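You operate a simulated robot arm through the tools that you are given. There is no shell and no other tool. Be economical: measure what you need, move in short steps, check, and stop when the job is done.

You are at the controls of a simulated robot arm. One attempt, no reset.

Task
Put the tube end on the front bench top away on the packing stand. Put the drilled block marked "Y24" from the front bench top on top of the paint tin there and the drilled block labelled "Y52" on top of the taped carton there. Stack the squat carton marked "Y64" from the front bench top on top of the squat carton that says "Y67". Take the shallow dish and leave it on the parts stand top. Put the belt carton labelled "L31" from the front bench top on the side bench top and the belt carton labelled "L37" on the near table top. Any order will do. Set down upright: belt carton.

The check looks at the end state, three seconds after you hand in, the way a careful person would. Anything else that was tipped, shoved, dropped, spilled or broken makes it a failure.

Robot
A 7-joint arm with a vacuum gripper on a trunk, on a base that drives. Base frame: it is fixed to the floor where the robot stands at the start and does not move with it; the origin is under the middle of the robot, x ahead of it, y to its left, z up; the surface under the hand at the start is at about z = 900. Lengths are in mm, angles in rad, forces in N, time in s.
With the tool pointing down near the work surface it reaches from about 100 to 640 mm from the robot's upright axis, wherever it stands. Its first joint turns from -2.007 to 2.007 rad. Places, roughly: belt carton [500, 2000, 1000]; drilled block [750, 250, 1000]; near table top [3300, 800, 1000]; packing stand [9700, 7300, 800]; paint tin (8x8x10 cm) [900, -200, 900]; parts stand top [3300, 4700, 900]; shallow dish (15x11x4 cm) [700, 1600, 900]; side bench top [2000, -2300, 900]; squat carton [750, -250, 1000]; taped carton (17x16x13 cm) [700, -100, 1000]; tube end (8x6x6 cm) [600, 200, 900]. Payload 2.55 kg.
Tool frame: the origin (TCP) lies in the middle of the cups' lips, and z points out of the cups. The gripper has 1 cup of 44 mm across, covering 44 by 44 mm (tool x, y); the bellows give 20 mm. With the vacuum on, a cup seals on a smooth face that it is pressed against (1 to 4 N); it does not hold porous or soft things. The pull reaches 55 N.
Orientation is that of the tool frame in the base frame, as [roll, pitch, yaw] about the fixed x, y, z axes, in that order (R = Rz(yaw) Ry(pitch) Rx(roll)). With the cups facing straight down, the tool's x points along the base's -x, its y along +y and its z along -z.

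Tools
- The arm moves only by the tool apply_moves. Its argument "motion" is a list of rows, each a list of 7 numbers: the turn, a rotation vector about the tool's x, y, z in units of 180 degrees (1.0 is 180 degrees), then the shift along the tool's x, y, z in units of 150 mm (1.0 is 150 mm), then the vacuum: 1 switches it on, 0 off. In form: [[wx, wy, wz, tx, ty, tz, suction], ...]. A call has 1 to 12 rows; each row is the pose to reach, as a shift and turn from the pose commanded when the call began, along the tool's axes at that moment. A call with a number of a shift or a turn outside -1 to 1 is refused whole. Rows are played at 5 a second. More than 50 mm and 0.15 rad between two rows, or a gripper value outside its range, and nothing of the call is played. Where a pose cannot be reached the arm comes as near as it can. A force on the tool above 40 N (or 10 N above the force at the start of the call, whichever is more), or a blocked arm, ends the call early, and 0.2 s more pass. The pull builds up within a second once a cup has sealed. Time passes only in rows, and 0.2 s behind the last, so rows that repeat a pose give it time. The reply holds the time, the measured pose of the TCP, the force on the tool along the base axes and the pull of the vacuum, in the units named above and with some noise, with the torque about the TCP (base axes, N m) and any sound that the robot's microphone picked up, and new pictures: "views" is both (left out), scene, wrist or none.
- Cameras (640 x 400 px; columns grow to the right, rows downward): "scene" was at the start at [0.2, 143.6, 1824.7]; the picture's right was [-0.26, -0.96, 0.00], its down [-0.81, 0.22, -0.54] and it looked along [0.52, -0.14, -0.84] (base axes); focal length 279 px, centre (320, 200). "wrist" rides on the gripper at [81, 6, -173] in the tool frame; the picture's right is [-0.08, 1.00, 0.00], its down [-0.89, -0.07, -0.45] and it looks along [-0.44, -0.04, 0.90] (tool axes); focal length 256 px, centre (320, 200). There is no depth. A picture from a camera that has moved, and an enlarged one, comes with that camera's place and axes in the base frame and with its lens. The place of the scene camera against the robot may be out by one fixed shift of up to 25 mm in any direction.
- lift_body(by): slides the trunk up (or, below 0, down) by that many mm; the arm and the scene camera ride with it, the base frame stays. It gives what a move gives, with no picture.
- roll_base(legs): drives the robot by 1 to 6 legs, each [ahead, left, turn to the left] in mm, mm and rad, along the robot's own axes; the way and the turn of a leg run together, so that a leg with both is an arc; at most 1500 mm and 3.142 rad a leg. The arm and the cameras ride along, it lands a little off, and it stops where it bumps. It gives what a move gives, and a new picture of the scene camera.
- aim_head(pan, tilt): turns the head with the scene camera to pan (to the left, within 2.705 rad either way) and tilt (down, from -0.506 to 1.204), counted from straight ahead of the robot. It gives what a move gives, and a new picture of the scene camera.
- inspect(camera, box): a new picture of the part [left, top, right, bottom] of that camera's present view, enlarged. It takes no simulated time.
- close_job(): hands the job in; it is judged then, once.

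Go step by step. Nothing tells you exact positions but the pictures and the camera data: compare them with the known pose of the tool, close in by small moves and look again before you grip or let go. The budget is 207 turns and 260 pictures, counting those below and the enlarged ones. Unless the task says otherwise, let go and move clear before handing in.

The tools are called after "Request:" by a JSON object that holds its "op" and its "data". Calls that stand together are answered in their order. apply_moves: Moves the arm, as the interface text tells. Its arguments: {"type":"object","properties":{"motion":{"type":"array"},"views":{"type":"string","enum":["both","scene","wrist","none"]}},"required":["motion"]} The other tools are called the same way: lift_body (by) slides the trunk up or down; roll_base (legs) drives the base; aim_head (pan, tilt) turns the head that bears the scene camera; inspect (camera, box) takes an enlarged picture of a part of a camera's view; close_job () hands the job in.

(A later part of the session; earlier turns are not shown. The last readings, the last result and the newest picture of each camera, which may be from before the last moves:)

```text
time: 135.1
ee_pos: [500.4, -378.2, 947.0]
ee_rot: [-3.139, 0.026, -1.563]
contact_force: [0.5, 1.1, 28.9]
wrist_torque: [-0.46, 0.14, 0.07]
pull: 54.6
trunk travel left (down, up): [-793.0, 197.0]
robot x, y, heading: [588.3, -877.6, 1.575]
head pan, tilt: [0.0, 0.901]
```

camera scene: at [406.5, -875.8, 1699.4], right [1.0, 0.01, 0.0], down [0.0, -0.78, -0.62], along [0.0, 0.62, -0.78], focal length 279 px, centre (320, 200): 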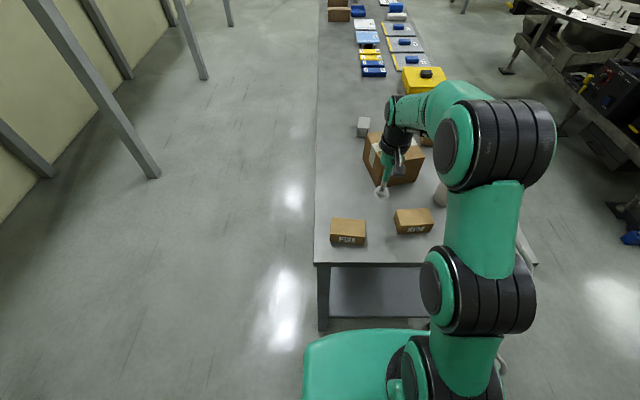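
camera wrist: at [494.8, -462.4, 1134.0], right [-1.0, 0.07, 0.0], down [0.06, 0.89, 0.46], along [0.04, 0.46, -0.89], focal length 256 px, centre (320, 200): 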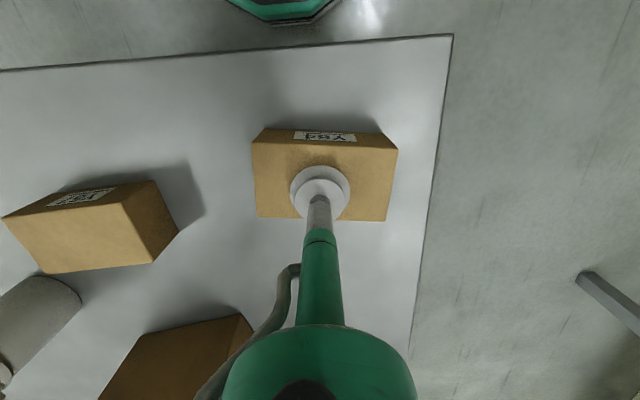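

Sealed. Lift 110 mm, rotate to match Y67, then slide the base over.

Request:
{"op": "apply_moves", "data": {"motion": [[0, 0, 0, 0, 0, -0.1, 1], [0, 0, 0, 0, 0, -0.3, 1], [0, 0, -0.02, 0, 0, -0.5, 1], [0, 0, -0.045, 0, 0, -0.75, 1], [0, 0, -0.045, 0, 0, -0.75, 1]], "views": "none"}}

Request:
{"op": "roll_base", "data": {"legs": [[38, -220, 0]]}}

Request:
{"op": "apply_moves", "data": {"motion": [[0, 0, 0, 0, 0, 0, 1]], "views": "wrist"}}

Request:
{"op": "inspect", "data": {"camera": "wrist", "box": [220, 90, 420, 220]}}

```text
time: 136.3
ee_pos: [501.2, -379.6, 1055.3]
ee_rot: [-3.134, 0.012, -1.421]
contact_force: [-0.5, 0.2, -2.1]
wrist_torque: [-0.02, 0.01, -0.01]
pull: 54.5
trunk travel left (down, up): [-793.0, 197.0]
robot x, y, heading: [593.2, -877.4, 1.574]
head pan, tilt: [0.0, 0.901]
```

```text
time: 138.0
ee_pos: [720.7, -341.7, 1056.6]
ee_rot: [-3.134, 0.014, -1.419]
contact_force: [0.4, 0.5, -1.6]
wrist_torque: [-0.01, 0.02, 0.02]
pull: 54.3
trunk travel left (down, up): [-793.0, 197.0]
robot x, y, heading: [813.7, -837.6, 1.579]
head pan, tilt: [0.0, 0.901]
camera scene: at [627.1, -838.4, 1699.5], right [1.0, 0.01, 0.0], down [0.0, -0.78, -0.62], along [0.0, 0.62, -0.78], focal length 279 px, centre (320, 200)
```

scene: 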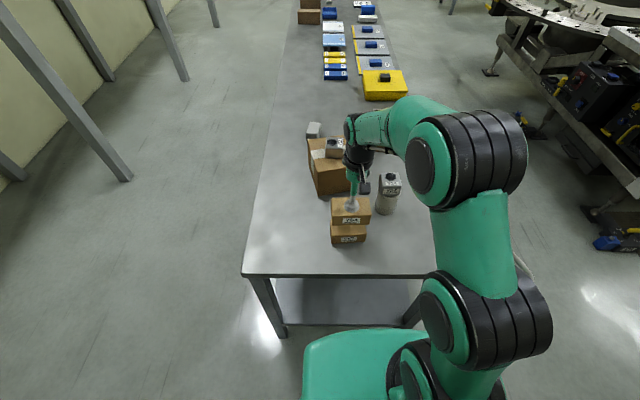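

```text
time: 138.4
ee_pos: [720.4, -342.2, 1056.8]
ee_rot: [-3.134, 0.014, -1.42]
contact_force: [0.6, 0.4, -0.9]
wrist_torque: [-0.02, -0.02, -0.01]
pull: 55.3
trunk travel left (down, up): [-793.0, 197.0]
robot x, y, heading: [811.0, -842.7, 1.582]
head pan, tilt: [0.0, 0.901]
camera wrist: at [724.2, -426.1, 1227.2], right [-1.0, -0.07, -0.01], down [-0.07, 0.89, 0.46], along [-0.03, 0.46, -0.89], focal length 256 px, centre (320, 200)
```

wrist: 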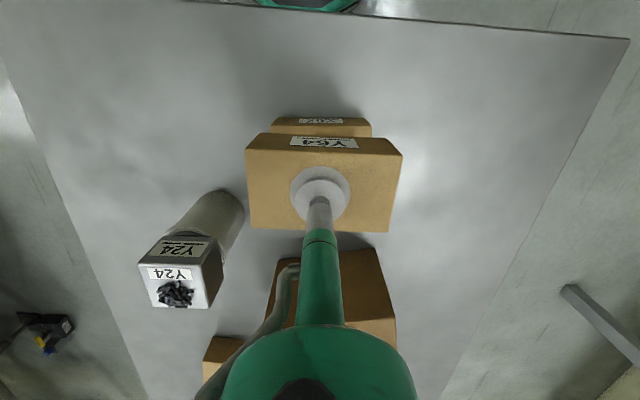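

```text
3.08 times, centred on (320, 155) of wrist
camera zoom: at [724.2, -426.1, 1227.2], right [-1.0, -0.07, -0.01], down [-0.07, 0.89, 0.46], along [-0.03, 0.46, -0.89], focal length 788 px, centre (320, 338)
```

zoom: 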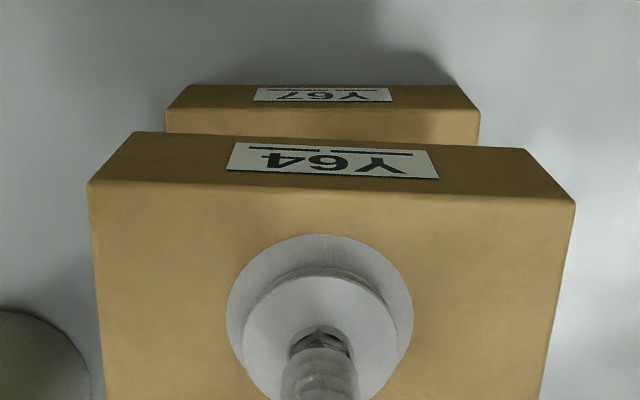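

Aligned within 3 mm. Lower gently until contact.

Request:
{"op": "apply_moves", "data": {"motion": [[0, 0, 0, -0.018, -0.016, 0.15, 1], [0, 0, 0, -0.018, -0.016, 0.3, 1], [0, 0, 0, -0.018, -0.016, 0.36, 1], [0, 0, 0, -0.018, -0.016, 0.38, 1], [0, 0, 0, -0.018, -0.016, 0.39, 1]], "views": "none"}}

Request:
{"op": "apply_moves", "data": {"motion": [[0, 0, 0, 0, 0, 0.007, 1], [0, 0, 0, 0, 0, 0.007, 1]], "views": "wrist"}}

```text
time: 139.6
ee_pos: [723.9, -337.8, 998.5]
ee_rot: [-3.135, 0.015, -1.42]
contact_force: [0.6, 0.2, -0.9]
wrist_torque: [-0.01, 0.04, 0.02]
pull: 55.1
trunk travel left (down, up): [-793.0, 197.0]
robot x, y, heading: [810.9, -836.9, 1.578]
head pan, tilt: [0.0, 0.901]
```

```text
time: 140.2
ee_pos: [722.2, -337.6, 998.5]
ee_rot: [-3.135, 0.016, -1.418]
contact_force: [1.4, 0.8, 3.0]
wrist_torque: [0.01, 0.23, 0.02]
pull: 55.3
trunk travel left (down, up): [-793.0, 197.0]
robot x, y, heading: [811.5, -838.5, 1.576]
head pan, tilt: [0.0, 0.901]
camera wrist: at [727.0, -422.1, 1169.0], right [-1.0, -0.07, -0.01], down [-0.07, 0.89, 0.46], along [-0.03, 0.46, -0.89], focal length 256 px, centre (320, 200)
```

wrist: 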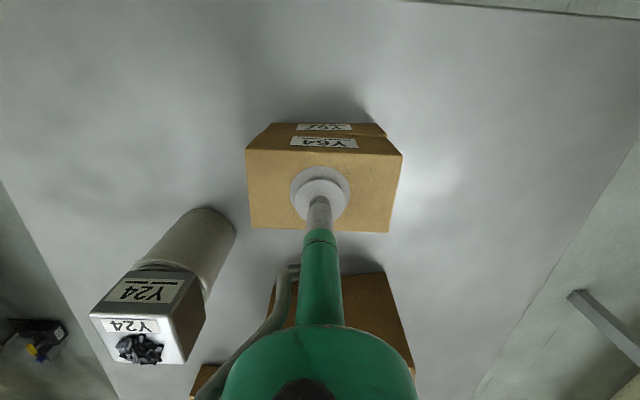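

Contact reached (force upward). Release and rise.

Request:
{"op": "apply_moves", "data": {"motion": [[0, 0, 0, 0, 0, 0.005, 0], [0, 0, 0, 0, 0, 0.005, 0], [0, 0, 0, 0, 0, 0.005, 0], [0, 0, 0, 0, 0, -0.05, 0], [0, 0, 0, 0, 0, -0.25, 0], [0, 0, 0, 0, 0, -0.5, 0], [0, 0, 0, 0, 0, -0.75, 0], [0, 0, 0, 0, 0, -0.95, 0]], "views": "wrist"}}

```text
time: 142.0
ee_pos: [724.4, -351.8, 1098.7]
ee_rot: [-3.135, 0.011, -1.419]
contact_force: [0.3, -0.6, 0.5]
wrist_torque: [0.02, 0.02, 0.03]
pull: 0.0
out of reach, approached as far as the arm can: row 7, 8
trunk travel left (down, up): [-793.0, 197.0]
robot x, y, heading: [812.9, -838.4, 1.578]
head pan, tilt: [0.0, 0.901]
camera wrist: at [728.9, -434.5, 1269.8], right [-1.0, -0.07, -0.01], down [-0.07, 0.89, 0.46], along [-0.03, 0.46, -0.89], focal length 256 px, centre (320, 200)
```

wrist: 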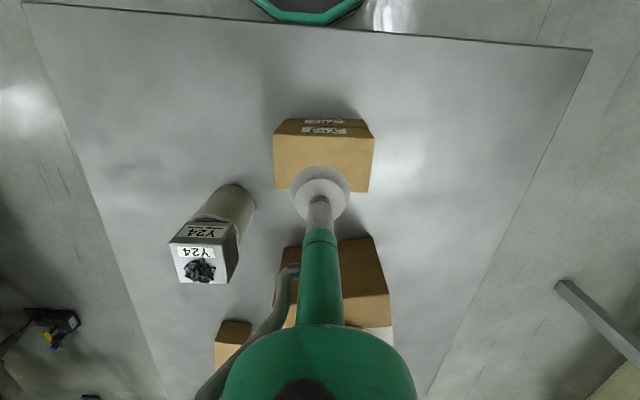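

The stack is neat. Next the tube end: raise, and drive back to the front side of the bench.

Request:
{"op": "lift_body", "data": {"by": 110}}

Request:
{"op": "roll_base", "data": {"legs": [[-200, 0, 0], [0, 810, 0], [0, 0, -1.577], [0, 1115, 0]]}}

Request:
{"op": "apply_moves", "data": {"motion": [[0, 0, 0.05, 0, 0, 0, 0]], "views": "wrist"}}

```text
time: 143.4
ee_pos: [724.2, -349.9, 1208.3]
ee_rot: [-3.136, 0.014, -1.419]
contact_force: [0.1, -0.6, 0.3]
wrist_torque: [0.0, 0.0, -0.01]
pull: 0.1
trunk travel left (down, up): [-903.0, 87.0]
robot x, y, heading: [811.1, -835.7, 1.579]
head pan, tilt: [0.0, 0.901]
```

```text
time: 158.2
ee_pos: [498.3, 162.8, 1209.8]
ee_rot: [-3.136, 0.015, -3.007]
contact_force: [-0.5, -0.7, -0.7]
wrist_torque: [0.01, 0.01, 0.04]
pull: 0.0
trunk travel left (down, up): [-903.0, 87.0]
robot x, y, heading: [5.6, 85.7, -0.007]
head pan, tilt: [0.0, 0.901]
camera scene: at [18.2, 247.3, 1809.4], right [-0.01, -1.0, 0.0], down [-0.78, 0.01, -0.62], along [0.62, -0.01, -0.78], focal length 279 px, centre (320, 200)
```

scene: 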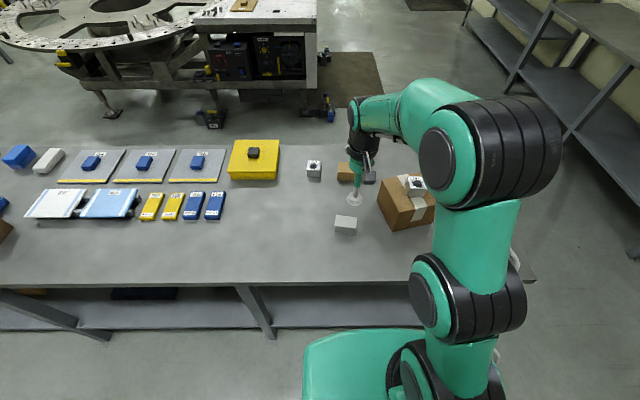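

```text
refused: row 1 steps farther than a row can; nothing moved
```

Request:
{"op": "apply_moves", "data": {"motion": [[0, 0, 0.04, 0, 0, 0.1, 0], [0, 0, 0.04, 0, 0, 0.4, 0], [0, 0, 0.04, 0, 0, 0.6, 0], [0, 0, 0.04, 0, 0, 0.6, 0]], "views": "wrist"}}

Request:
{"op": "inspect", "data": {"camera": "wrist", "box": [220, 150, 420, 300]}}

```text
time: 159.2
ee_pos: [499.0, 163.2, 1119.6]
ee_rot: [-3.135, 0.015, -3.133]
contact_force: [1.0, 0.0, 0.3]
wrist_torque: [-0.02, 0.03, -0.01]
pull: 0.1
trunk travel left (down, up): [-903.0, 87.0]
robot x, y, heading: [4.2, 86.0, -0.006]
head pan, tilt: [0.0, 0.901]
camera wrist: at [414.6, 169.2, 1289.3], right [0.07, 1.0, 0.0], down [0.89, -0.06, 0.46], along [0.46, -0.04, -0.89], focal length 256 px, centre (320, 200)
```

wrist: 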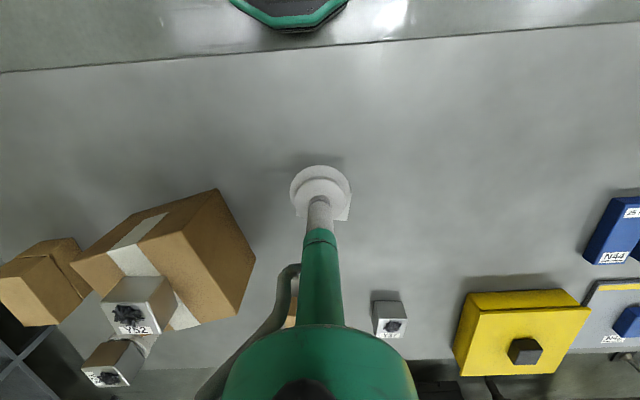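

```text
2.67 times, centred on (320, 225) of wrist
camera zoom: at [414.6, 169.2, 1289.3], right [0.07, 1.0, 0.0], down [0.89, -0.06, 0.46], along [0.46, -0.04, -0.89], focal length 683 px, centre (320, 133)
```

zoom: 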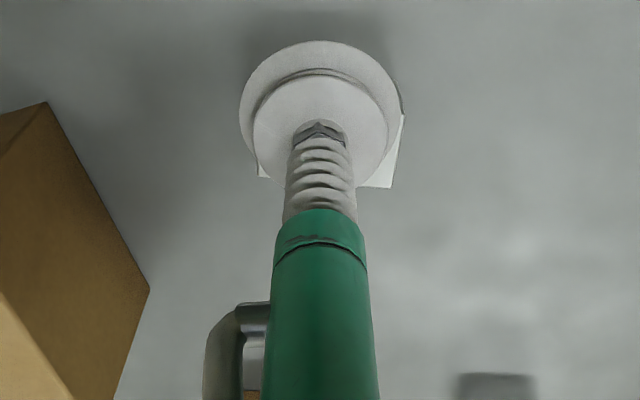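

The tube end lies just beyond the cup; I estimate its centre ≈ (597, 155). Move over and lower partway.

Request:
{"op": "apply_moves", "data": {"motion": [[0, 0, 0, -0.22, -0.02, 0, 0], [0, 0, 0, -0.44, -0.04, 0.1, 0], [0, 0, 0, -0.647, -0.053, 0.3, 0], [0, 0, 0, -0.647, -0.053, 0.55, 0], [0, 0, 0, -0.647, -0.053, 0.78, 0], [0, 0, 0, -0.647, -0.053, 0.78, 0]], "views": "wrist"}}

Request:
{"op": "inspect", "data": {"camera": "wrist", "box": [240, 130, 400, 250]}}

```text
time: 160.6
ee_pos: [598.4, 156.3, 1003.7]
ee_rot: [-3.137, 0.015, -3.131]
contact_force: [0.6, 0.0, -0.2]
wrist_torque: [-0.03, -0.01, -0.01]
pull: 0.0
trunk travel left (down, up): [-903.0, 87.0]
robot x, y, heading: [7.8, 84.5, -0.006]
head pan, tilt: [0.0, 0.901]
camera wrist: at [512.9, 161.4, 1174.6], right [0.07, 1.0, 0.0], down [0.89, -0.06, 0.46], along [0.46, -0.04, -0.89], focal length 256 px, centre (320, 200)
```

wrist: 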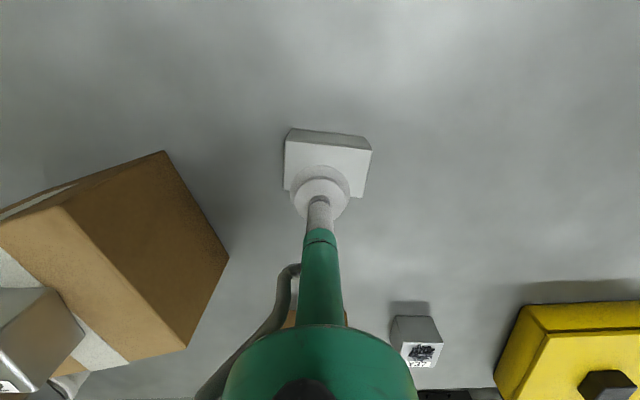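

```text
3.33 times, centred on (320, 190) of wrist
camera zoom: at [512.9, 161.4, 1174.6], right [0.07, 1.0, 0.0], down [0.89, -0.06, 0.46], along [0.46, -0.04, -0.89], focal length 853 px, centre (320, 233)
```

zoom: 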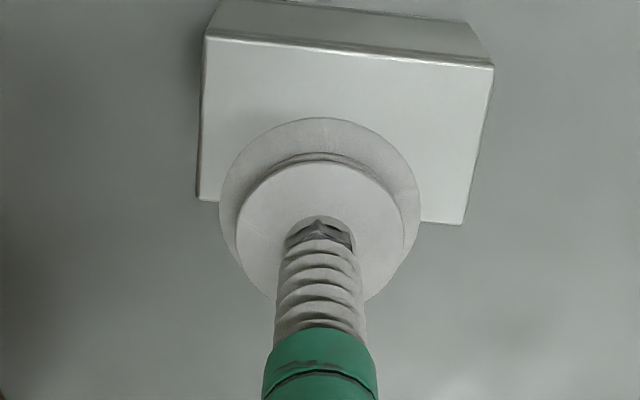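

Centre ≈ (597, 159). Descend with vacuum in small steps.

Request:
{"op": "apply_moves", "data": {"motion": [[0, 0, 0, 0.01, 0.02, 0.15, 1], [0, 0, 0, 0.01, 0.02, 0.26, 1], [0, 0, 0, 0.01, 0.02, 0.28, 1], [0, 0, 0, 0.01, 0.02, 0.3, 1], [0, 0, 0, 0.01, 0.02, 0.315, 1]], "views": "none"}}

```text
time: 161.8
ee_pos: [596.8, 156.1, 955.8]
ee_rot: [-3.136, 0.014, -3.133]
contact_force: [0.3, -0.6, -4.0]
wrist_torque: [-0.04, 0.01, 0.0]
pull: 55.5
trunk travel left (down, up): [-903.0, 87.0]
robot x, y, heading: [6.8, 83.6, -0.013]
head pan, tilt: [0.0, 0.901]
```

Sealed. Lift, pull in, and drive round the right end into the aisle to survey the route.

Request:
{"op": "apply_moves", "data": {"motion": [[0, 0, 0, 0, 0, -0.1, 1], [0, 0, 0, 0, 0, -0.4, 1], [0, 0, 0, 0.2, 0, -0.7, 1], [0, 0, 0, 0.5, 0, -1, 1], [0, 0, 0, 0.8, 0, -1, 1], [0, 0, 0, 1, 0, -1, 1], [0, 0, 0, 1, 0, -1, 1]], "views": "wrist"}}

Request:
{"op": "lift_body", "data": {"by": 85}}

Request:
{"op": "roll_base", "data": {"legs": [[0, -1085, 0], [1500, 0, 0], [250, 0, 0.8]]}}

Request:
{"op": "aim_head", "data": {"pan": 0.35, "tilt": 0.35}}

Request:
{"op": "aim_head", "data": {"pan": -0.7, "tilt": 0.3}}

```text
refused: row 3 steps farther than a row can; nothing moved
```

```text
time: 163.0
ee_pos: [596.8, 157.7, 1040.3]
ee_rot: [-3.137, 0.012, -3.134]
contact_force: [-0.1, 0.3, -5.5]
wrist_torque: [-0.02, 0.04, -0.02]
pull: 55.1
trunk travel left (down, up): [-988.0, 2.0]
robot x, y, heading: [8.4, 88.7, -0.012]
head pan, tilt: [0.0, 0.901]
```

```text
time: 177.6
ee_pos: [2080.3, -443.3, 1041.9]
ee_rot: [-3.136, 0.013, -2.341]
contact_force: [0.3, 0.0, -3.7]
wrist_torque: [-0.07, -0.03, -0.03]
pull: 54.9
trunk travel left (down, up): [-988.0, 2.0]
robot x, y, heading: [1720.0, -912.8, 0.783]
head pan, tilt: [0.0, 0.901]
camera scene: at [1597.5, -790.6, 1894.4], right [0.7, -0.71, 0.0], down [-0.56, -0.55, -0.62], along [0.44, 0.44, -0.78], focal length 279 px, centre (320, 200)
```

scene: 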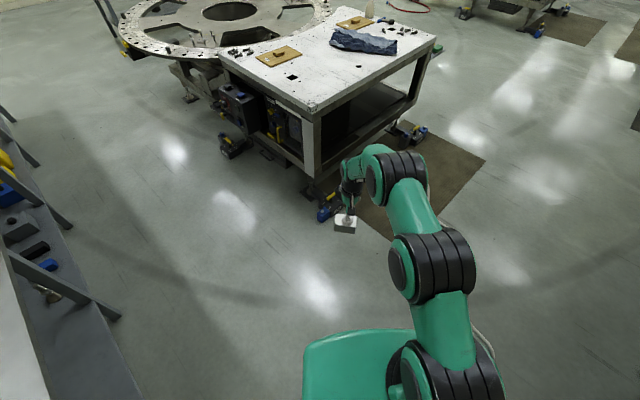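

```text
time: 178.5
ee_pos: [2080.7, -442.7, 1039.8]
ee_rot: [-3.137, 0.013, -2.341]
contact_force: [0.5, 0.3, -4.1]
wrist_torque: [-0.05, -0.02, -0.02]
pull: 55.0
trunk travel left (down, up): [-988.0, 2.0]
robot x, y, heading: [1718.2, -909.6, 0.786]
head pan, tilt: [0.351, 0.351]
camera scene: at [1583.5, -759.6, 1941.9], right [0.91, -0.42, 0.0], down [-0.15, -0.31, -0.94], along [0.4, 0.85, -0.34], focal length 279 px, centre (320, 200)
```

scene: 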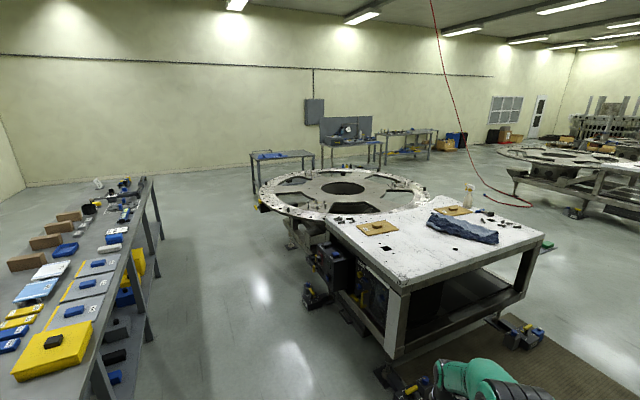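

```text
time: 179.8
ee_pos: [2081.7, -443.5, 1039.9]
ee_rot: [-3.137, 0.014, -2.339]
contact_force: [0.4, 0.7, -4.0]
wrist_torque: [-0.06, 0.01, 0.02]
pull: 54.7
trunk travel left (down, up): [-988.0, 2.0]
robot x, y, heading: [1716.5, -913.1, 0.784]
head pan, tilt: [-0.7, 0.3]
camera scene: at [1637.0, -836.0, 1946.7], right [0.08, -1.0, 0.0], down [-0.29, -0.02, -0.96], along [0.95, 0.08, -0.3], focal length 279 px, centre (320, 200)
```

scene: 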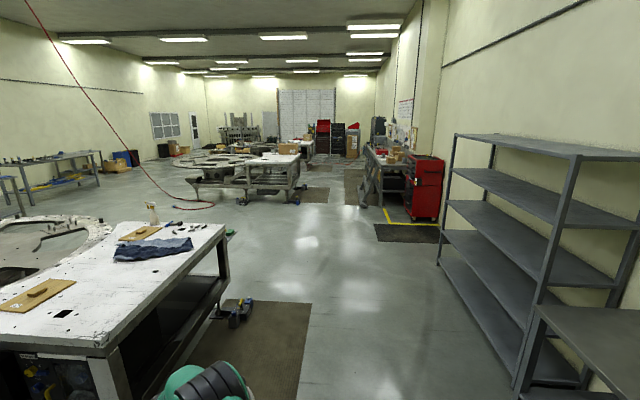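

Route is clear along the right of the white table. I first tuck the load in and up.

Request:
{"op": "apply_moves", "data": {"motion": [[0, 0, 0, 0.15, 0, -0.2, 1], [0, 0, 0, 0.3, 0, -0.4, 1], [0, 0, 0, 0.45, 0, -0.6, 1], [0, 0, 0, 0.6, 0, -0.8, 1], [0, 0, 0, 0.75, 0, -0.95, 1], [0, 0, 0, 1, 0, -1, 1], [0, 0, 0, 1, 0, -1, 1]], "views": "wrist"}}

Request:
{"op": "roll_base", "data": {"legs": [[0, 0, -0.785], [1500, 0, 0], [1500, 0, 0], [700, 0, 0], [0, 0, 1.571]]}}

Request:
{"op": "aim_head", "data": {"pan": -0.3, "tilt": 0.3}}

```text
time: 181.4
ee_pos: [1974.4, -550.7, 1187.7]
ee_rot: [-3.138, 0.013, -2.341]
contact_force: [0.8, -0.2, -4.4]
wrist_torque: [-0.05, 0.01, -0.01]
pull: 55.1
trunk travel left (down, up): [-988.0, 2.0]
robot x, y, heading: [1720.9, -915.3, 0.782]
head pan, tilt: [-0.7, 0.3]
camera wrist: at [1910.2, -606.3, 1359.2], right [-0.66, 0.75, 0.0], down [0.67, 0.59, 0.46], along [0.35, 0.3, -0.89], focal length 256 px, centre (320, 200)
```

wrist: 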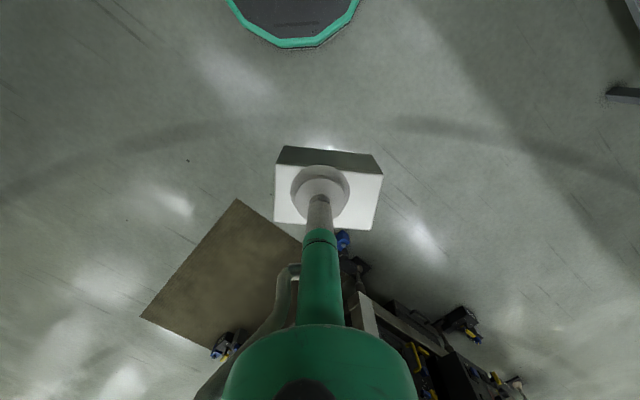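

```text
time: 205.2
ee_pos: [5360.8, -498.8, 1188.9]
ee_rot: [-3.136, 0.013, -1.571]
contact_force: [-1.2, 0.0, -3.8]
wrist_torque: [-0.05, -0.03, 0.0]
pull: 54.9
trunk travel left (down, up): [-988.0, 2.0]
robot x, y, heading: [5425.0, -935.7, 1.549]
head pan, tilt: [-0.7, 0.3]
camera scene: at [5303.7, -936.3, 1946.7], right [0.75, -0.66, 0.0], down [-0.19, -0.22, -0.96], along [0.63, 0.72, -0.3], focal length 279 px, centre (320, 200)
```

scene: 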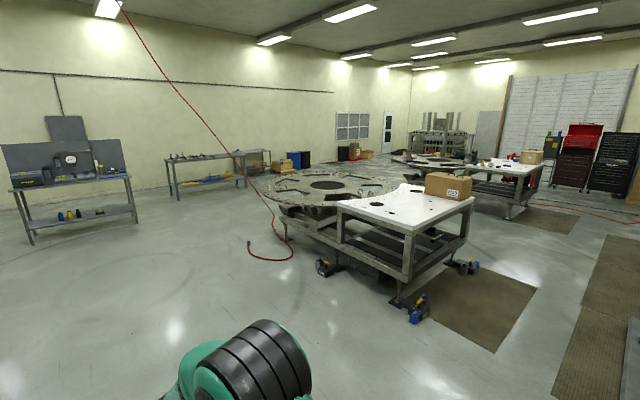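

```text
time: 206.1
ee_pos: [5360.0, -499.2, 1188.8]
ee_rot: [-3.136, 0.014, -1.568]
contact_force: [0.3, 0.4, -3.8]
wrist_torque: [-0.02, 0.0, -0.04]
pull: 54.9
trunk travel left (down, up): [-988.0, 2.0]
robot x, y, heading: [5427.3, -936.7, 1.554]
head pan, tilt: [-0.3, 0.3]
camera scene: at [5271.7, -917.9, 1946.7], right [0.95, -0.32, 0.0], down [-0.09, -0.28, -0.96], along [0.3, 0.91, -0.3], focal length 279 px, centre (320, 200)
```

scene: 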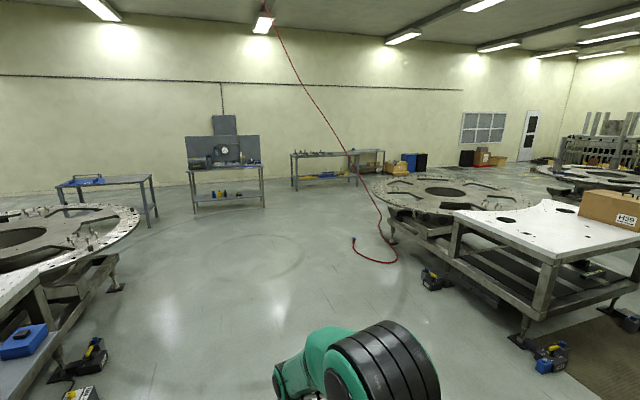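

Request:
{"op": "inspect", "data": {"camera": "scene", "box": [270, 120, 470, 280]}}

```text
2.50 times, centred on (370, 200) of scene
camera zoom: at [5271.7, -917.9, 1946.7], right [0.95, -0.32, 0.0], down [-0.09, -0.28, -0.96], along [0.3, 0.91, -0.3], focal length 696 px, centre (195, 200)
```

zoom: 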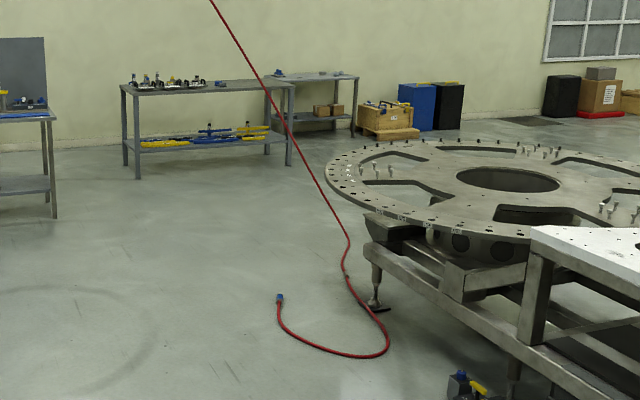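

The packing stand is the farther, lower stand beyond the long bench. I head up the middle, keeping clear of the hanging red hose.

Request:
{"op": "roll_base", "data": {"legs": [[1500, 0, 0.017], [1500, 0, 0], [540, 0, 0], [1300, -735, 0], [1300, -735, 0]]}}

Request:
{"op": "aim_head", "data": {"pan": -0.9, "tilt": 0.4}}

```text
time: 237.3
ee_pos: [6688.3, 5692.7, 1189.6]
ee_rot: [-3.136, 0.014, -1.516]
contact_force: [0.3, -1.0, -4.1]
wrist_torque: [-0.02, -0.01, 0.01]
pull: 55.2
trunk travel left (down, up): [-988.0, 2.0]
robot x, y, heading: [6781.1, 5260.3, 1.605]
head pan, tilt: [-0.3, 0.3]
camera scene: at [6622.2, 5268.0, 1946.7], right [0.97, -0.26, 0.0], down [-0.08, -0.29, -0.96], along [0.25, 0.92, -0.3], focal length 279 px, centre (320, 200)
```

scene: 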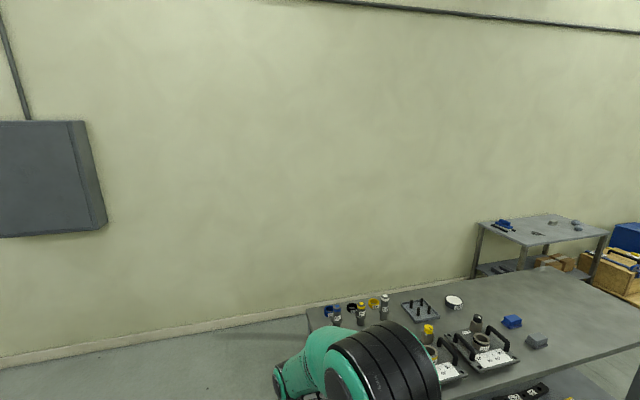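

```text
time: 238.3
ee_pos: [6688.3, 5691.4, 1188.0]
ee_rot: [-3.137, 0.014, -1.516]
contact_force: [-0.2, 0.0, -3.7]
wrist_torque: [-0.04, -0.01, 0.02]
pull: 54.4
trunk travel left (down, up): [-988.0, 2.0]
robot x, y, heading: [6777.6, 5261.3, 1.607]
head pan, tilt: [-0.901, 0.4]
camera scene: at [6668.2, 5238.0, 1937.4], right [0.65, -0.76, 0.0], down [-0.3, -0.25, -0.92], along [0.7, 0.6, -0.39], focal length 279 px, centre (320, 200)
```

scene: 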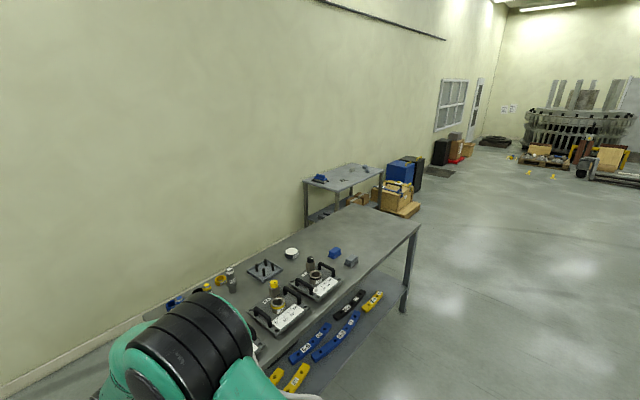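

Packing stand top spans about x 9000–10000, y 6970–7520. I go on past the bench and turn up to it.

Request:
{"op": "roll_base", "data": {"legs": [[0, 0, -0.036], [0, -1400, 0], [0, -1350, 0], [1150, 0, 0]]}}

Request:
{"op": "aim_head", "data": {"pan": 0.0, "tilt": 0.75}}

```text
time: 257.5
ee_pos: [9493.6, 6814.0, 1188.5]
ee_rot: [-3.134, 0.015, -1.576]
contact_force: [-0.4, -0.4, -4.3]
wrist_torque: [-0.03, -0.01, -0.01]
pull: 54.6
trunk travel left (down, up): [-988.0, 2.0]
robot x, y, heading: [9560.3, 6375.0, 1.549]
head pan, tilt: [-0.901, 0.4]
camera scene: at [9447.3, 6362.3, 1937.4], right [0.6, -0.8, 0.0], down [-0.31, -0.23, -0.92], along [0.74, 0.56, -0.39], focal length 279 px, centre (320, 200)
```

scene: 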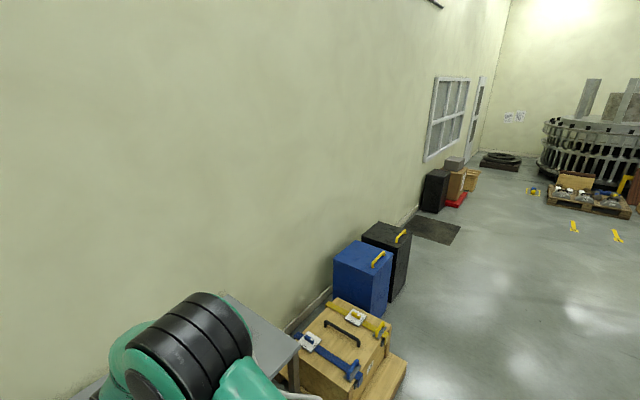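

```text
time: 258.7
ee_pos: [9494.6, 6812.9, 1189.4]
ee_rot: [-3.136, 0.014, -1.573]
contact_force: [-0.5, 0.2, -4.6]
wrist_torque: [-0.05, -0.01, -0.03]
pull: 54.8
trunk travel left (down, up): [-988.0, 2.0]
robot x, y, heading: [9560.1, 6378.1, 1.544]
head pan, tilt: [0.0, 0.75]
camera scene: at [9375.4, 6389.5, 1906.3], right [1.0, -0.02, 0.0], down [-0.02, -0.68, -0.73], along [0.02, 0.73, -0.68], focal length 279 px, centre (320, 200)
```

scene: 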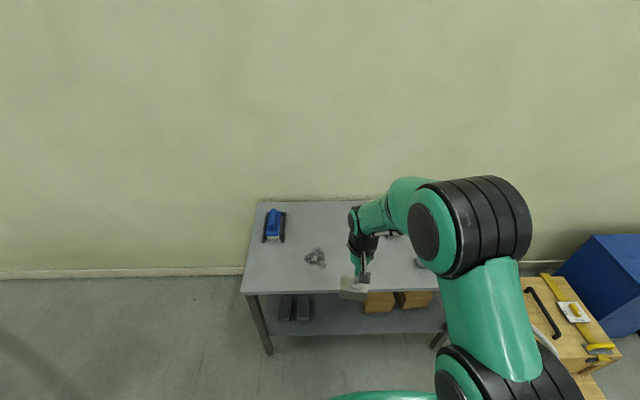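

Request:
{"op": "roll_base", "data": {"legs": [[190, 0, 0.02]]}}

Request:
{"op": "apply_moves", "data": {"motion": [[0, 0, 0, 0, 0, 0, 1]], "views": "wrist"}}

```text
time: 260.2
ee_pos: [9487.8, 7002.9, 1187.4]
ee_rot: [-3.136, 0.015, -1.555]
contact_force: [-0.5, -0.1, -3.8]
wrist_torque: [-0.06, -0.04, -0.01]
pull: 54.8
trunk travel left (down, up): [-988.0, 2.0]
robot x, y, heading: [9558.6, 6566.3, 1.569]
head pan, tilt: [0.0, 0.75]
camera scene: at [9377.5, 6576.3, 1906.3], right [1.0, 0.0, 0.0], down [0.0, -0.68, -0.73], along [0.0, 0.73, -0.68], focal length 279 px, centre (320, 200)
```

scene: 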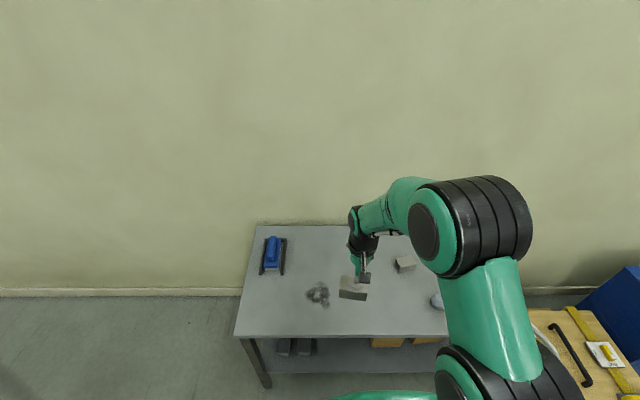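

```text
time: 260.6
ee_pos: [9487.1, 7001.6, 1188.9]
ee_rot: [-3.137, 0.015, -1.557]
contact_force: [-0.3, -0.5, -4.5]
wrist_torque: [0.01, -0.03, 0.01]
pull: 55.4
trunk travel left (down, up): [-988.0, 2.0]
robot x, y, heading: [9561.9, 6566.5, 1.57]
head pan, tilt: [0.0, 0.75]
camera wrist: at [9480.5, 6917.9, 1359.7], right [-1.0, 0.06, 0.0], down [0.06, 0.89, 0.46], along [0.03, 0.46, -0.89], focal length 256 px, centre (320, 200)
```

wrist: 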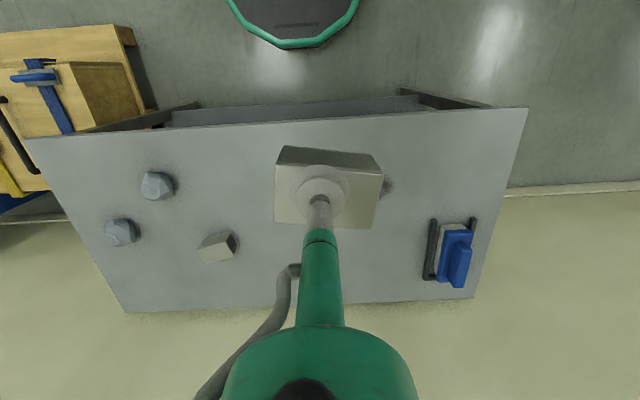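

Free spot at about (9570, 7130). Shift right, extend, and lower most of the way.

Request:
{"op": "roll_base", "data": {"legs": [[0, -83, 0]]}}

Request:
{"op": "apply_moves", "data": {"motion": [[0, 0, 0, -0.28, 0, 0, 1], [0, 0, 0, -0.56, 0, 0, 1], [0, 0, 0, -0.85, 0, 0, 1], [0, 0, 0, -0.85, 0, 0, 1]], "views": "none"}}

Request:
{"op": "lift_body", "data": {"by": -290}}

Request:
{"op": "apply_moves", "data": {"motion": [[0, 0, 0, 0, 0, 0, 1]], "views": "wrist"}}

```text
time: 261.7
ee_pos: [9569.5, 7001.9, 1188.5]
ee_rot: [-3.135, 0.015, -1.555]
contact_force: [0.3, 0.3, -4.4]
wrist_torque: [0.04, -0.06, -0.04]
pull: 55.1
trunk travel left (down, up): [-988.0, 2.0]
robot x, y, heading: [9642.0, 6565.3, 1.567]
head pan, tilt: [0.0, 0.75]
camera scene: at [9460.5, 6576.2, 1906.3], right [1.0, 0.0, 0.0], down [0.0, -0.68, -0.73], along [0.0, 0.73, -0.68], focal length 279 px, centre (320, 200)
```

scene: 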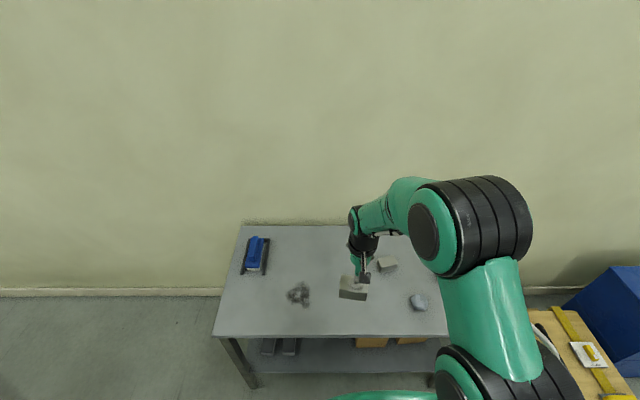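

```text
time: 262.7
ee_pos: [9568.3, 7129.4, 1192.1]
ee_rot: [-3.136, 0.013, -1.556]
contact_force: [0.2, -0.7, -4.3]
wrist_torque: [-0.02, -0.02, -0.01]
pull: 54.6
trunk travel left (down, up): [-988.0, 2.0]
robot x, y, heading: [9641.5, 6567.3, 1.571]
head pan, tilt: [0.0, 0.75]
```

```text
time: 265.6
ee_pos: [9569.4, 7130.3, 900.4]
ee_rot: [-3.137, 0.014, -1.556]
contact_force: [-0.6, -0.4, -4.7]
wrist_torque: [-0.04, -0.04, -0.01]
pull: 54.9
trunk travel left (down, up): [-698.0, 292.0]
robot x, y, heading: [9645.4, 6566.4, 1.572]
head pan, tilt: [0.0, 0.75]
```

```text
time: 266.0
ee_pos: [9569.1, 7129.3, 900.8]
ee_rot: [-3.137, 0.014, -1.556]
contact_force: [0.3, -0.3, -4.5]
wrist_torque: [-0.01, -0.04, 0.0]
pull: 54.9
trunk travel left (down, up): [-698.0, 292.0]
robot x, y, heading: [9644.2, 6566.2, 1.567]
head pan, tilt: [0.0, 0.75]
camera wrist: at [9561.8, 7046.8, 1071.7], right [-1.0, 0.06, 0.0], down [0.05, 0.89, 0.46], along [0.03, 0.46, -0.89], focal length 256 px, centre (320, 200)
```

wrist: 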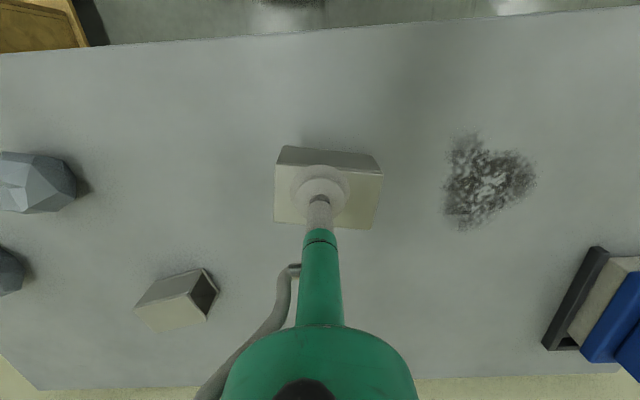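

Clear spot. Lowering to contact.

Request:
{"op": "lift_body", "data": {"by": -38}}

Request:
{"op": "lift_body", "data": {"by": -4}}

Request:
{"op": "lift_body", "data": {"by": -3}}

```text
time: 266.8
ee_pos: [9569.4, 7129.8, 862.6]
ee_rot: [-3.137, 0.014, -1.555]
contact_force: [0.2, 0.2, -3.9]
wrist_torque: [0.02, -0.03, -0.03]
pull: 54.9
trunk travel left (down, up): [-660.0, 330.0]
robot x, y, heading: [9646.3, 6569.6, 1.57]
head pan, tilt: [0.0, 0.75]
```

```text
time: 267.4
ee_pos: [9568.0, 7131.4, 857.8]
ee_rot: [-3.136, 0.014, -1.554]
contact_force: [-0.7, 0.9, -4.2]
wrist_torque: [-0.01, 0.01, 0.0]
pull: 55.4
trunk travel left (down, up): [-656.0, 334.0]
robot x, y, heading: [9644.3, 6565.9, 1.567]
head pan, tilt: [0.0, 0.75]
```

```text
time: 267.9
ee_pos: [9569.1, 7130.2, 856.1]
ee_rot: [-3.136, 0.013, -1.553]
contact_force: [-0.7, 1.3, -4.1]
wrist_torque: [-0.01, -0.07, 0.01]
pull: 55.0
trunk travel left (down, up): [-653.0, 337.0]
robot x, y, heading: [9643.8, 6566.4, 1.564]
head pan, tilt: [0.0, 0.75]
```

Request:
{"op": "lift_body", "data": {"by": -2}}

Request:
{"op": "lift_body", "data": {"by": -2}}

Request:
{"op": "inspect", "data": {"camera": "wrist", "box": [240, 120, 420, 240]}}

```text
time: 268.4
ee_pos: [9568.2, 7130.2, 853.8]
ee_rot: [-3.136, 0.015, -1.556]
contact_force: [0.3, -0.1, -3.2]
wrist_torque: [-0.04, -0.06, -0.03]
pull: 55.1
trunk travel left (down, up): [-651.0, 339.0]
robot x, y, heading: [9646.2, 6572.0, 1.567]
head pan, tilt: [0.0, 0.75]
```

```text
time: 268.9
ee_pos: [9569.3, 7131.1, 851.9]
ee_rot: [-3.135, 0.015, -1.554]
contact_force: [0.1, 0.1, -4.6]
wrist_torque: [-0.04, 0.0, 0.02]
pull: 55.6
trunk travel left (down, up): [-649.0, 341.0]
robot x, y, heading: [9642.7, 6567.9, 1.57]
head pan, tilt: [0.0, 0.75]
```

```text
3.33 times, centred on (330, 180) of wrist
camera zoom: at [9561.8, 7046.9, 1022.7], right [-1.0, 0.06, 0.0], down [0.05, 0.89, 0.46], along [0.03, 0.46, -0.89], focal length 853 px, centre (287, 267)
```

zoom: 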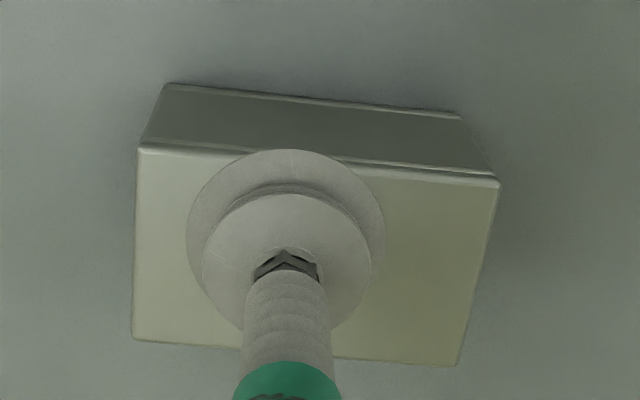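

Request:
{"op": "lift_body", "data": {"by": -2}}

Request:
{"op": "lift_body", "data": {"by": -2}}

Request:
{"op": "lift_body", "data": {"by": -2}}

```text
time: 269.4
ee_pos: [9568.7, 7129.9, 850.1]
ee_rot: [-3.136, 0.017, -1.554]
contact_force: [1.9, -1.8, 3.4]
wrist_torque: [0.14, 0.19, 0.05]
pull: 55.3
trunk travel left (down, up): [-647.0, 343.0]
robot x, y, heading: [9643.0, 6566.4, 1.568]
head pan, tilt: [0.0, 0.75]
```

```text
time: 270.0
ee_pos: [9569.5, 7130.9, 850.0]
ee_rot: [-3.137, 0.017, -1.555]
contact_force: [1.6, -2.8, 9.8]
wrist_torque: [0.13, 0.5, 0.08]
pull: 55.3
trunk travel left (down, up): [-645.0, 345.0]
robot x, y, heading: [9643.9, 6567.8, 1.566]
head pan, tilt: [0.0, 0.75]
```

```text
time: 270.5
ee_pos: [9570.4, 7129.9, 848.3]
ee_rot: [-3.137, 0.02, -1.557]
contact_force: [3.9, -2.0, 17.8]
wrist_torque: [0.08, 0.53, 0.04]
pull: 55.2
trunk travel left (down, up): [-643.0, 347.0]
robot x, y, heading: [9644.8, 6567.2, 1.564]
head pan, tilt: [0.0, 0.75]
```

Contact is firm. Release and rise.

Request:
{"op": "apply_moves", "data": {"motion": [[0, 0, 0, 0, 0, 0, 0], [0, 0, 0, 0, 0, 0, 0], [0, 0, 0, 0, 0, 0, 0], [0, 0, 0, 0, 0, 0, 0], [0, 0, 0, 0, 0, -0.1, 0], [0, 0, 0, 0, 0, -0.35, 0], [0, 0, 0, 0, 0, -0.65, 0], [0, 0, 0, 0, 0, -0.95, 0]], "views": "wrist"}}

Request:
{"op": "lift_body", "data": {"by": 260}}

```text
time: 272.3
ee_pos: [9572.9, 7096.7, 926.3]
ee_rot: [-3.137, 0.018, -1.555]
contact_force: [-0.2, 0.5, -0.4]
wrist_torque: [-0.04, -0.01, 0.01]
pull: 0.1
out of reach, approached as far as the arm can: row 6, 7, 8
trunk travel left (down, up): [-643.0, 347.0]
robot x, y, heading: [9645.6, 6567.0, 1.568]
head pan, tilt: [0.0, 0.75]
camera wrist: at [9565.8, 7012.9, 1096.8], right [-1.0, 0.06, 0.0], down [0.05, 0.89, 0.46], along [0.03, 0.46, -0.89], focal length 256 px, centre (320, 200)
```

wrist: 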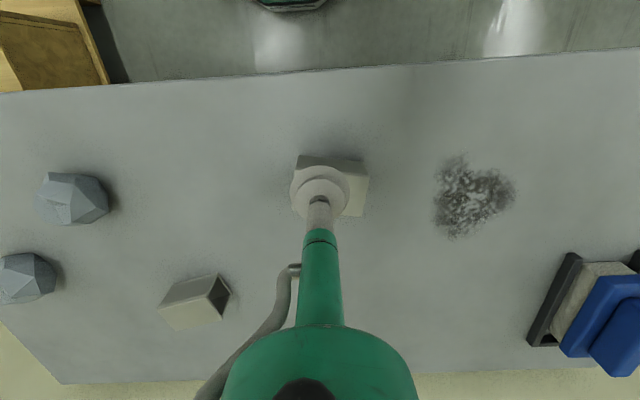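

```text
time: 274.9
ee_pos: [9574.5, 7097.8, 1186.8]
ee_rot: [-3.136, 0.019, -1.556]
contact_force: [0.8, -0.6, 0.2]
wrist_torque: [0.01, -0.04, -0.01]
pull: 0.1
trunk travel left (down, up): [-903.0, 87.0]
robot x, y, heading: [9646.2, 6569.4, 1.567]
head pan, tilt: [0.0, 0.75]
```

The tube end is on the packing stand. I tuck the arm and retrace the way, heading west north of the turntable.

Request:
{"op": "apply_moves", "data": {"motion": [[0, 0, 0, 0.3, 0, 0, 0], [0, 0, 0, 0.6, 0, 0, 0], [0, 0, 0, 0.9, 0, 0, 0]], "views": "none"}}

Request:
{"op": "roll_base", "data": {"legs": [[-1300, 0, 0], [0, 1400, 0], [0, 1350, 0], [-1200, 820, 0], [-200, 1000, 0]]}}

Request:
{"op": "aim_head", "data": {"pan": 1.4, "tilt": 0.4}}

```text
time: 275.8
ee_pos: [9575.8, 6958.9, 1187.4]
ee_rot: [-3.138, 0.022, -1.553]
contact_force: [-0.3, -0.5, 0.3]
wrist_torque: [0.04, -0.01, -0.01]
pull: 0.0
trunk travel left (down, up): [-903.0, 87.0]
robot x, y, heading: [9645.6, 6566.2, 1.564]
head pan, tilt: [0.0, 0.75]
```

```text
time: 307.0
ee_pos: [4965.4, 4336.8, 1186.0]
ee_rot: [-3.136, 0.018, -1.583]
contact_force: [0.3, 0.8, 0.5]
wrist_torque: [-0.01, 0.01, 0.03]
pull: 0.0
trunk travel left (down, up): [-903.0, 87.0]
robot x, y, heading: [5024.6, 3937.5, 1.539]
head pan, tilt: [0.0, 0.75]
camera scene: at [4841.1, 3953.0, 1821.3], right [1.0, -0.03, 0.0], down [-0.02, -0.68, -0.73], along [0.02, 0.73, -0.68], focal length 279 px, centre (320, 200)
```

scene: 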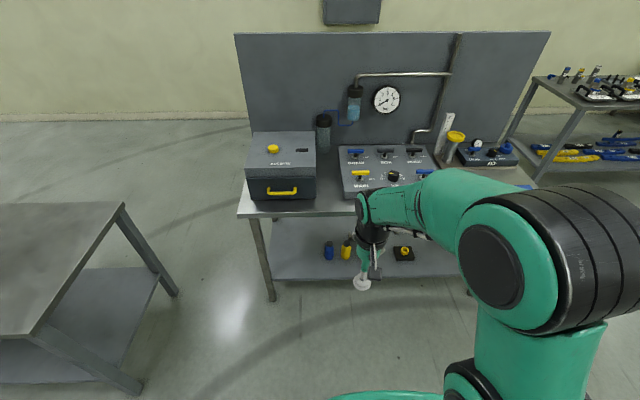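

```text
time: 308.5
ee_pos: [4965.3, 4336.4, 1185.8]
ee_rot: [-3.137, 0.019, -1.582]
contact_force: [-0.2, -1.3, 0.3]
wrist_torque: [0.02, -0.03, 0.0]
pull: 0.0
trunk travel left (down, up): [-903.0, 87.0]
robot x, y, heading: [5024.9, 3940.8, 1.541]
head pan, tilt: [1.4, 0.4]
camera scene: at [4747.9, 3888.9, 1852.4], right [0.2, 0.98, 0.0], down [0.38, -0.08, -0.92], along [-0.9, 0.19, -0.39], focal length 279 px, centre (320, 200)
```

scene: 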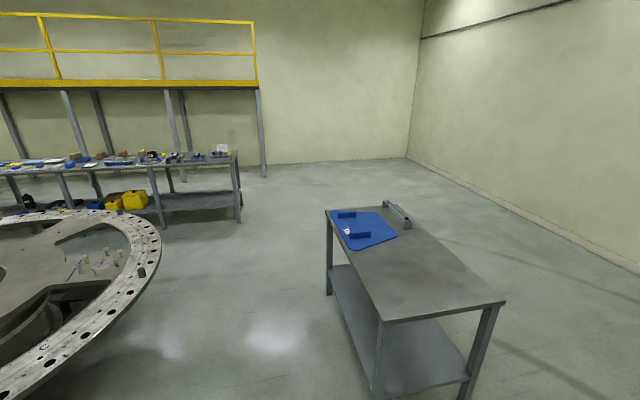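

Parts stand spans x 2770–3920, y 4350–4960. I continue west and around the left end of the front bench to its near side.

Request:
{"op": "roll_base", "data": {"legs": [[-120, 1450, 0.03], [0, 1450, 0], [400, 1000, 0], [0, 1150, 0], [0, 0, -1.571]]}}

Request:
{"op": "aim_head", "data": {"pan": -0.9, "tilt": 0.5}}

```text
time: 336.9
ee_pos: [359.0, 4286.2, 1185.7]
ee_rot: [-3.136, 0.02, -3.097]
contact_force: [0.0, 0.3, 0.6]
wrist_torque: [0.0, 0.01, -0.02]
pull: 0.1
trunk travel left (down, up): [-903.0, 87.0]
robot x, y, heading: [-31.6, 4204.2, 0.022]
head pan, tilt: [1.4, 0.4]
camera scene: at [-92.4, 4456.5, 1852.4], right [0.99, -0.14, 0.0], down [-0.06, -0.39, -0.92], along [0.13, 0.91, -0.39], focal length 279 px, centre (320, 200)
```

scene: 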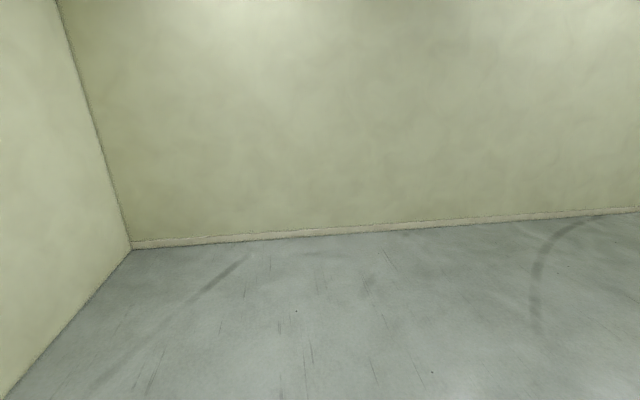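

```text
time: 339.1
ee_pos: [359.4, 4285.7, 1185.7]
ee_rot: [-3.137, 0.018, -3.097]
contact_force: [0.5, 1.2, -0.5]
wrist_torque: [-0.01, 0.03, 0.0]
pull: 0.1
trunk travel left (down, up): [-903.0, 87.0]
robot x, y, heading: [-34.9, 4198.4, 0.027]
head pan, tilt: [-0.901, 0.499]
camera scene: at [-47.4, 4295.1, 1843.3], right [-0.77, -0.64, 0.0], down [-0.31, 0.37, -0.88], along [0.56, -0.67, -0.48], focal length 279 px, centre (320, 200)
```

scene: 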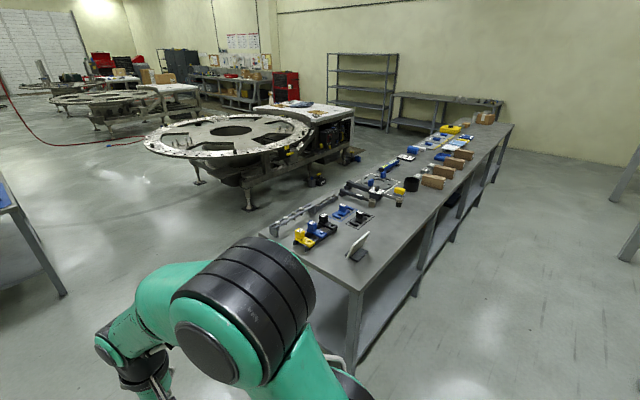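

Request:
{"op": "roll_base", "data": {"legs": [[0, -1100, -0.025], [0, -1300, 0]]}}

Request:
{"op": "aim_head", "data": {"pan": 0.0, "tilt": 0.85}}

Request:
{"op": "apply_moves", "data": {"motion": [[0, 0, 0, 0, 0, 0, 0]], "views": "wrist"}}

```text
time: 350.8
ee_pos: [380.2, 1875.5, 1184.1]
ee_rot: [-3.14, 0.019, -3.124]
contact_force: [-0.2, -0.1, -0.7]
wrist_torque: [-0.01, -0.01, 0.01]
pull: 0.0
trunk travel left (down, up): [-903.0, 87.0]
robot x, y, heading: [-18.0, 1808.1, 0.003]
head pan, tilt: [-0.901, 0.499]
camera scene: at [-25.0, 1897.0, 1843.3], right [-0.78, -0.62, 0.0], down [-0.3, 0.38, -0.88], along [0.54, -0.69, -0.48], focal length 279 px, centre (320, 200)
```

scene: 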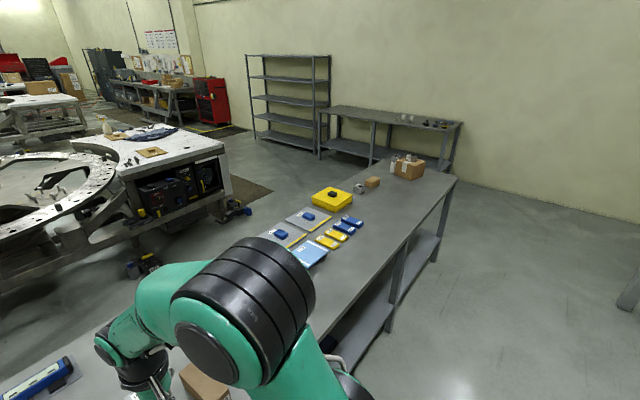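

```text
time: 352.0
ee_pos: [379.6, 1877.4, 1184.8]
ee_rot: [-3.138, 0.02, -3.125]
contact_force: [-1.3, 0.3, 0.2]
wrist_torque: [0.03, 0.0, 0.0]
pull: 0.0
trunk travel left (down, up): [-903.0, 87.0]
robot x, y, heading: [-15.4, 1806.0, -0.001]
head pan, tilt: [0.0, 0.85]
camera scene: at [-3.1, 1968.4, 1813.3], right [0.0, -1.0, 0.0], down [-0.75, 0.0, -0.66], along [0.66, 0.0, -0.75], focal length 279 px, centre (320, 200)
```

scene: 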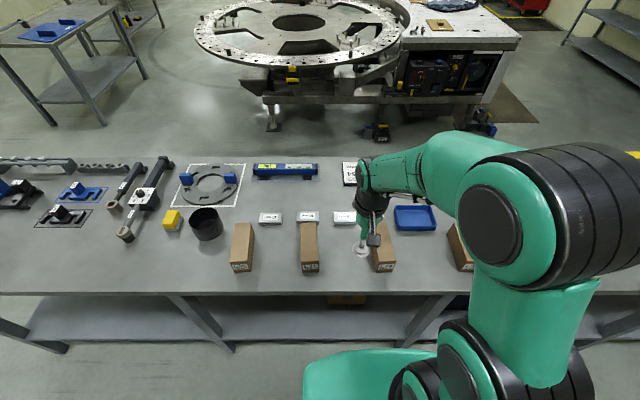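

```text
time: 352.4
ee_pos: [380.3, 1877.1, 1185.7]
ee_rot: [-3.137, 0.021, -3.124]
contact_force: [0.3, -0.2, 0.6]
wrist_torque: [-0.01, 0.01, -0.01]
pull: 0.1
trunk travel left (down, up): [-903.0, 87.0]
robot x, y, heading: [-18.0, 1807.0, -0.005]
head pan, tilt: [0.0, 0.85]
camera wrist: at [295.1, 1882.2, 1355.6], right [0.06, 1.0, 0.0], down [0.88, -0.05, 0.46], along [0.46, -0.03, -0.89], focal length 256 px, centre (320, 200)
```

wrist: 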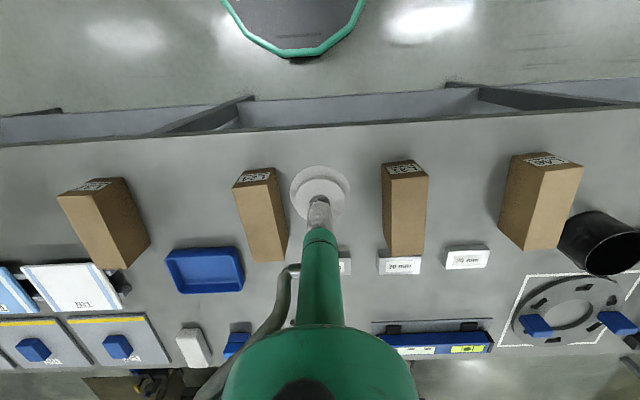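

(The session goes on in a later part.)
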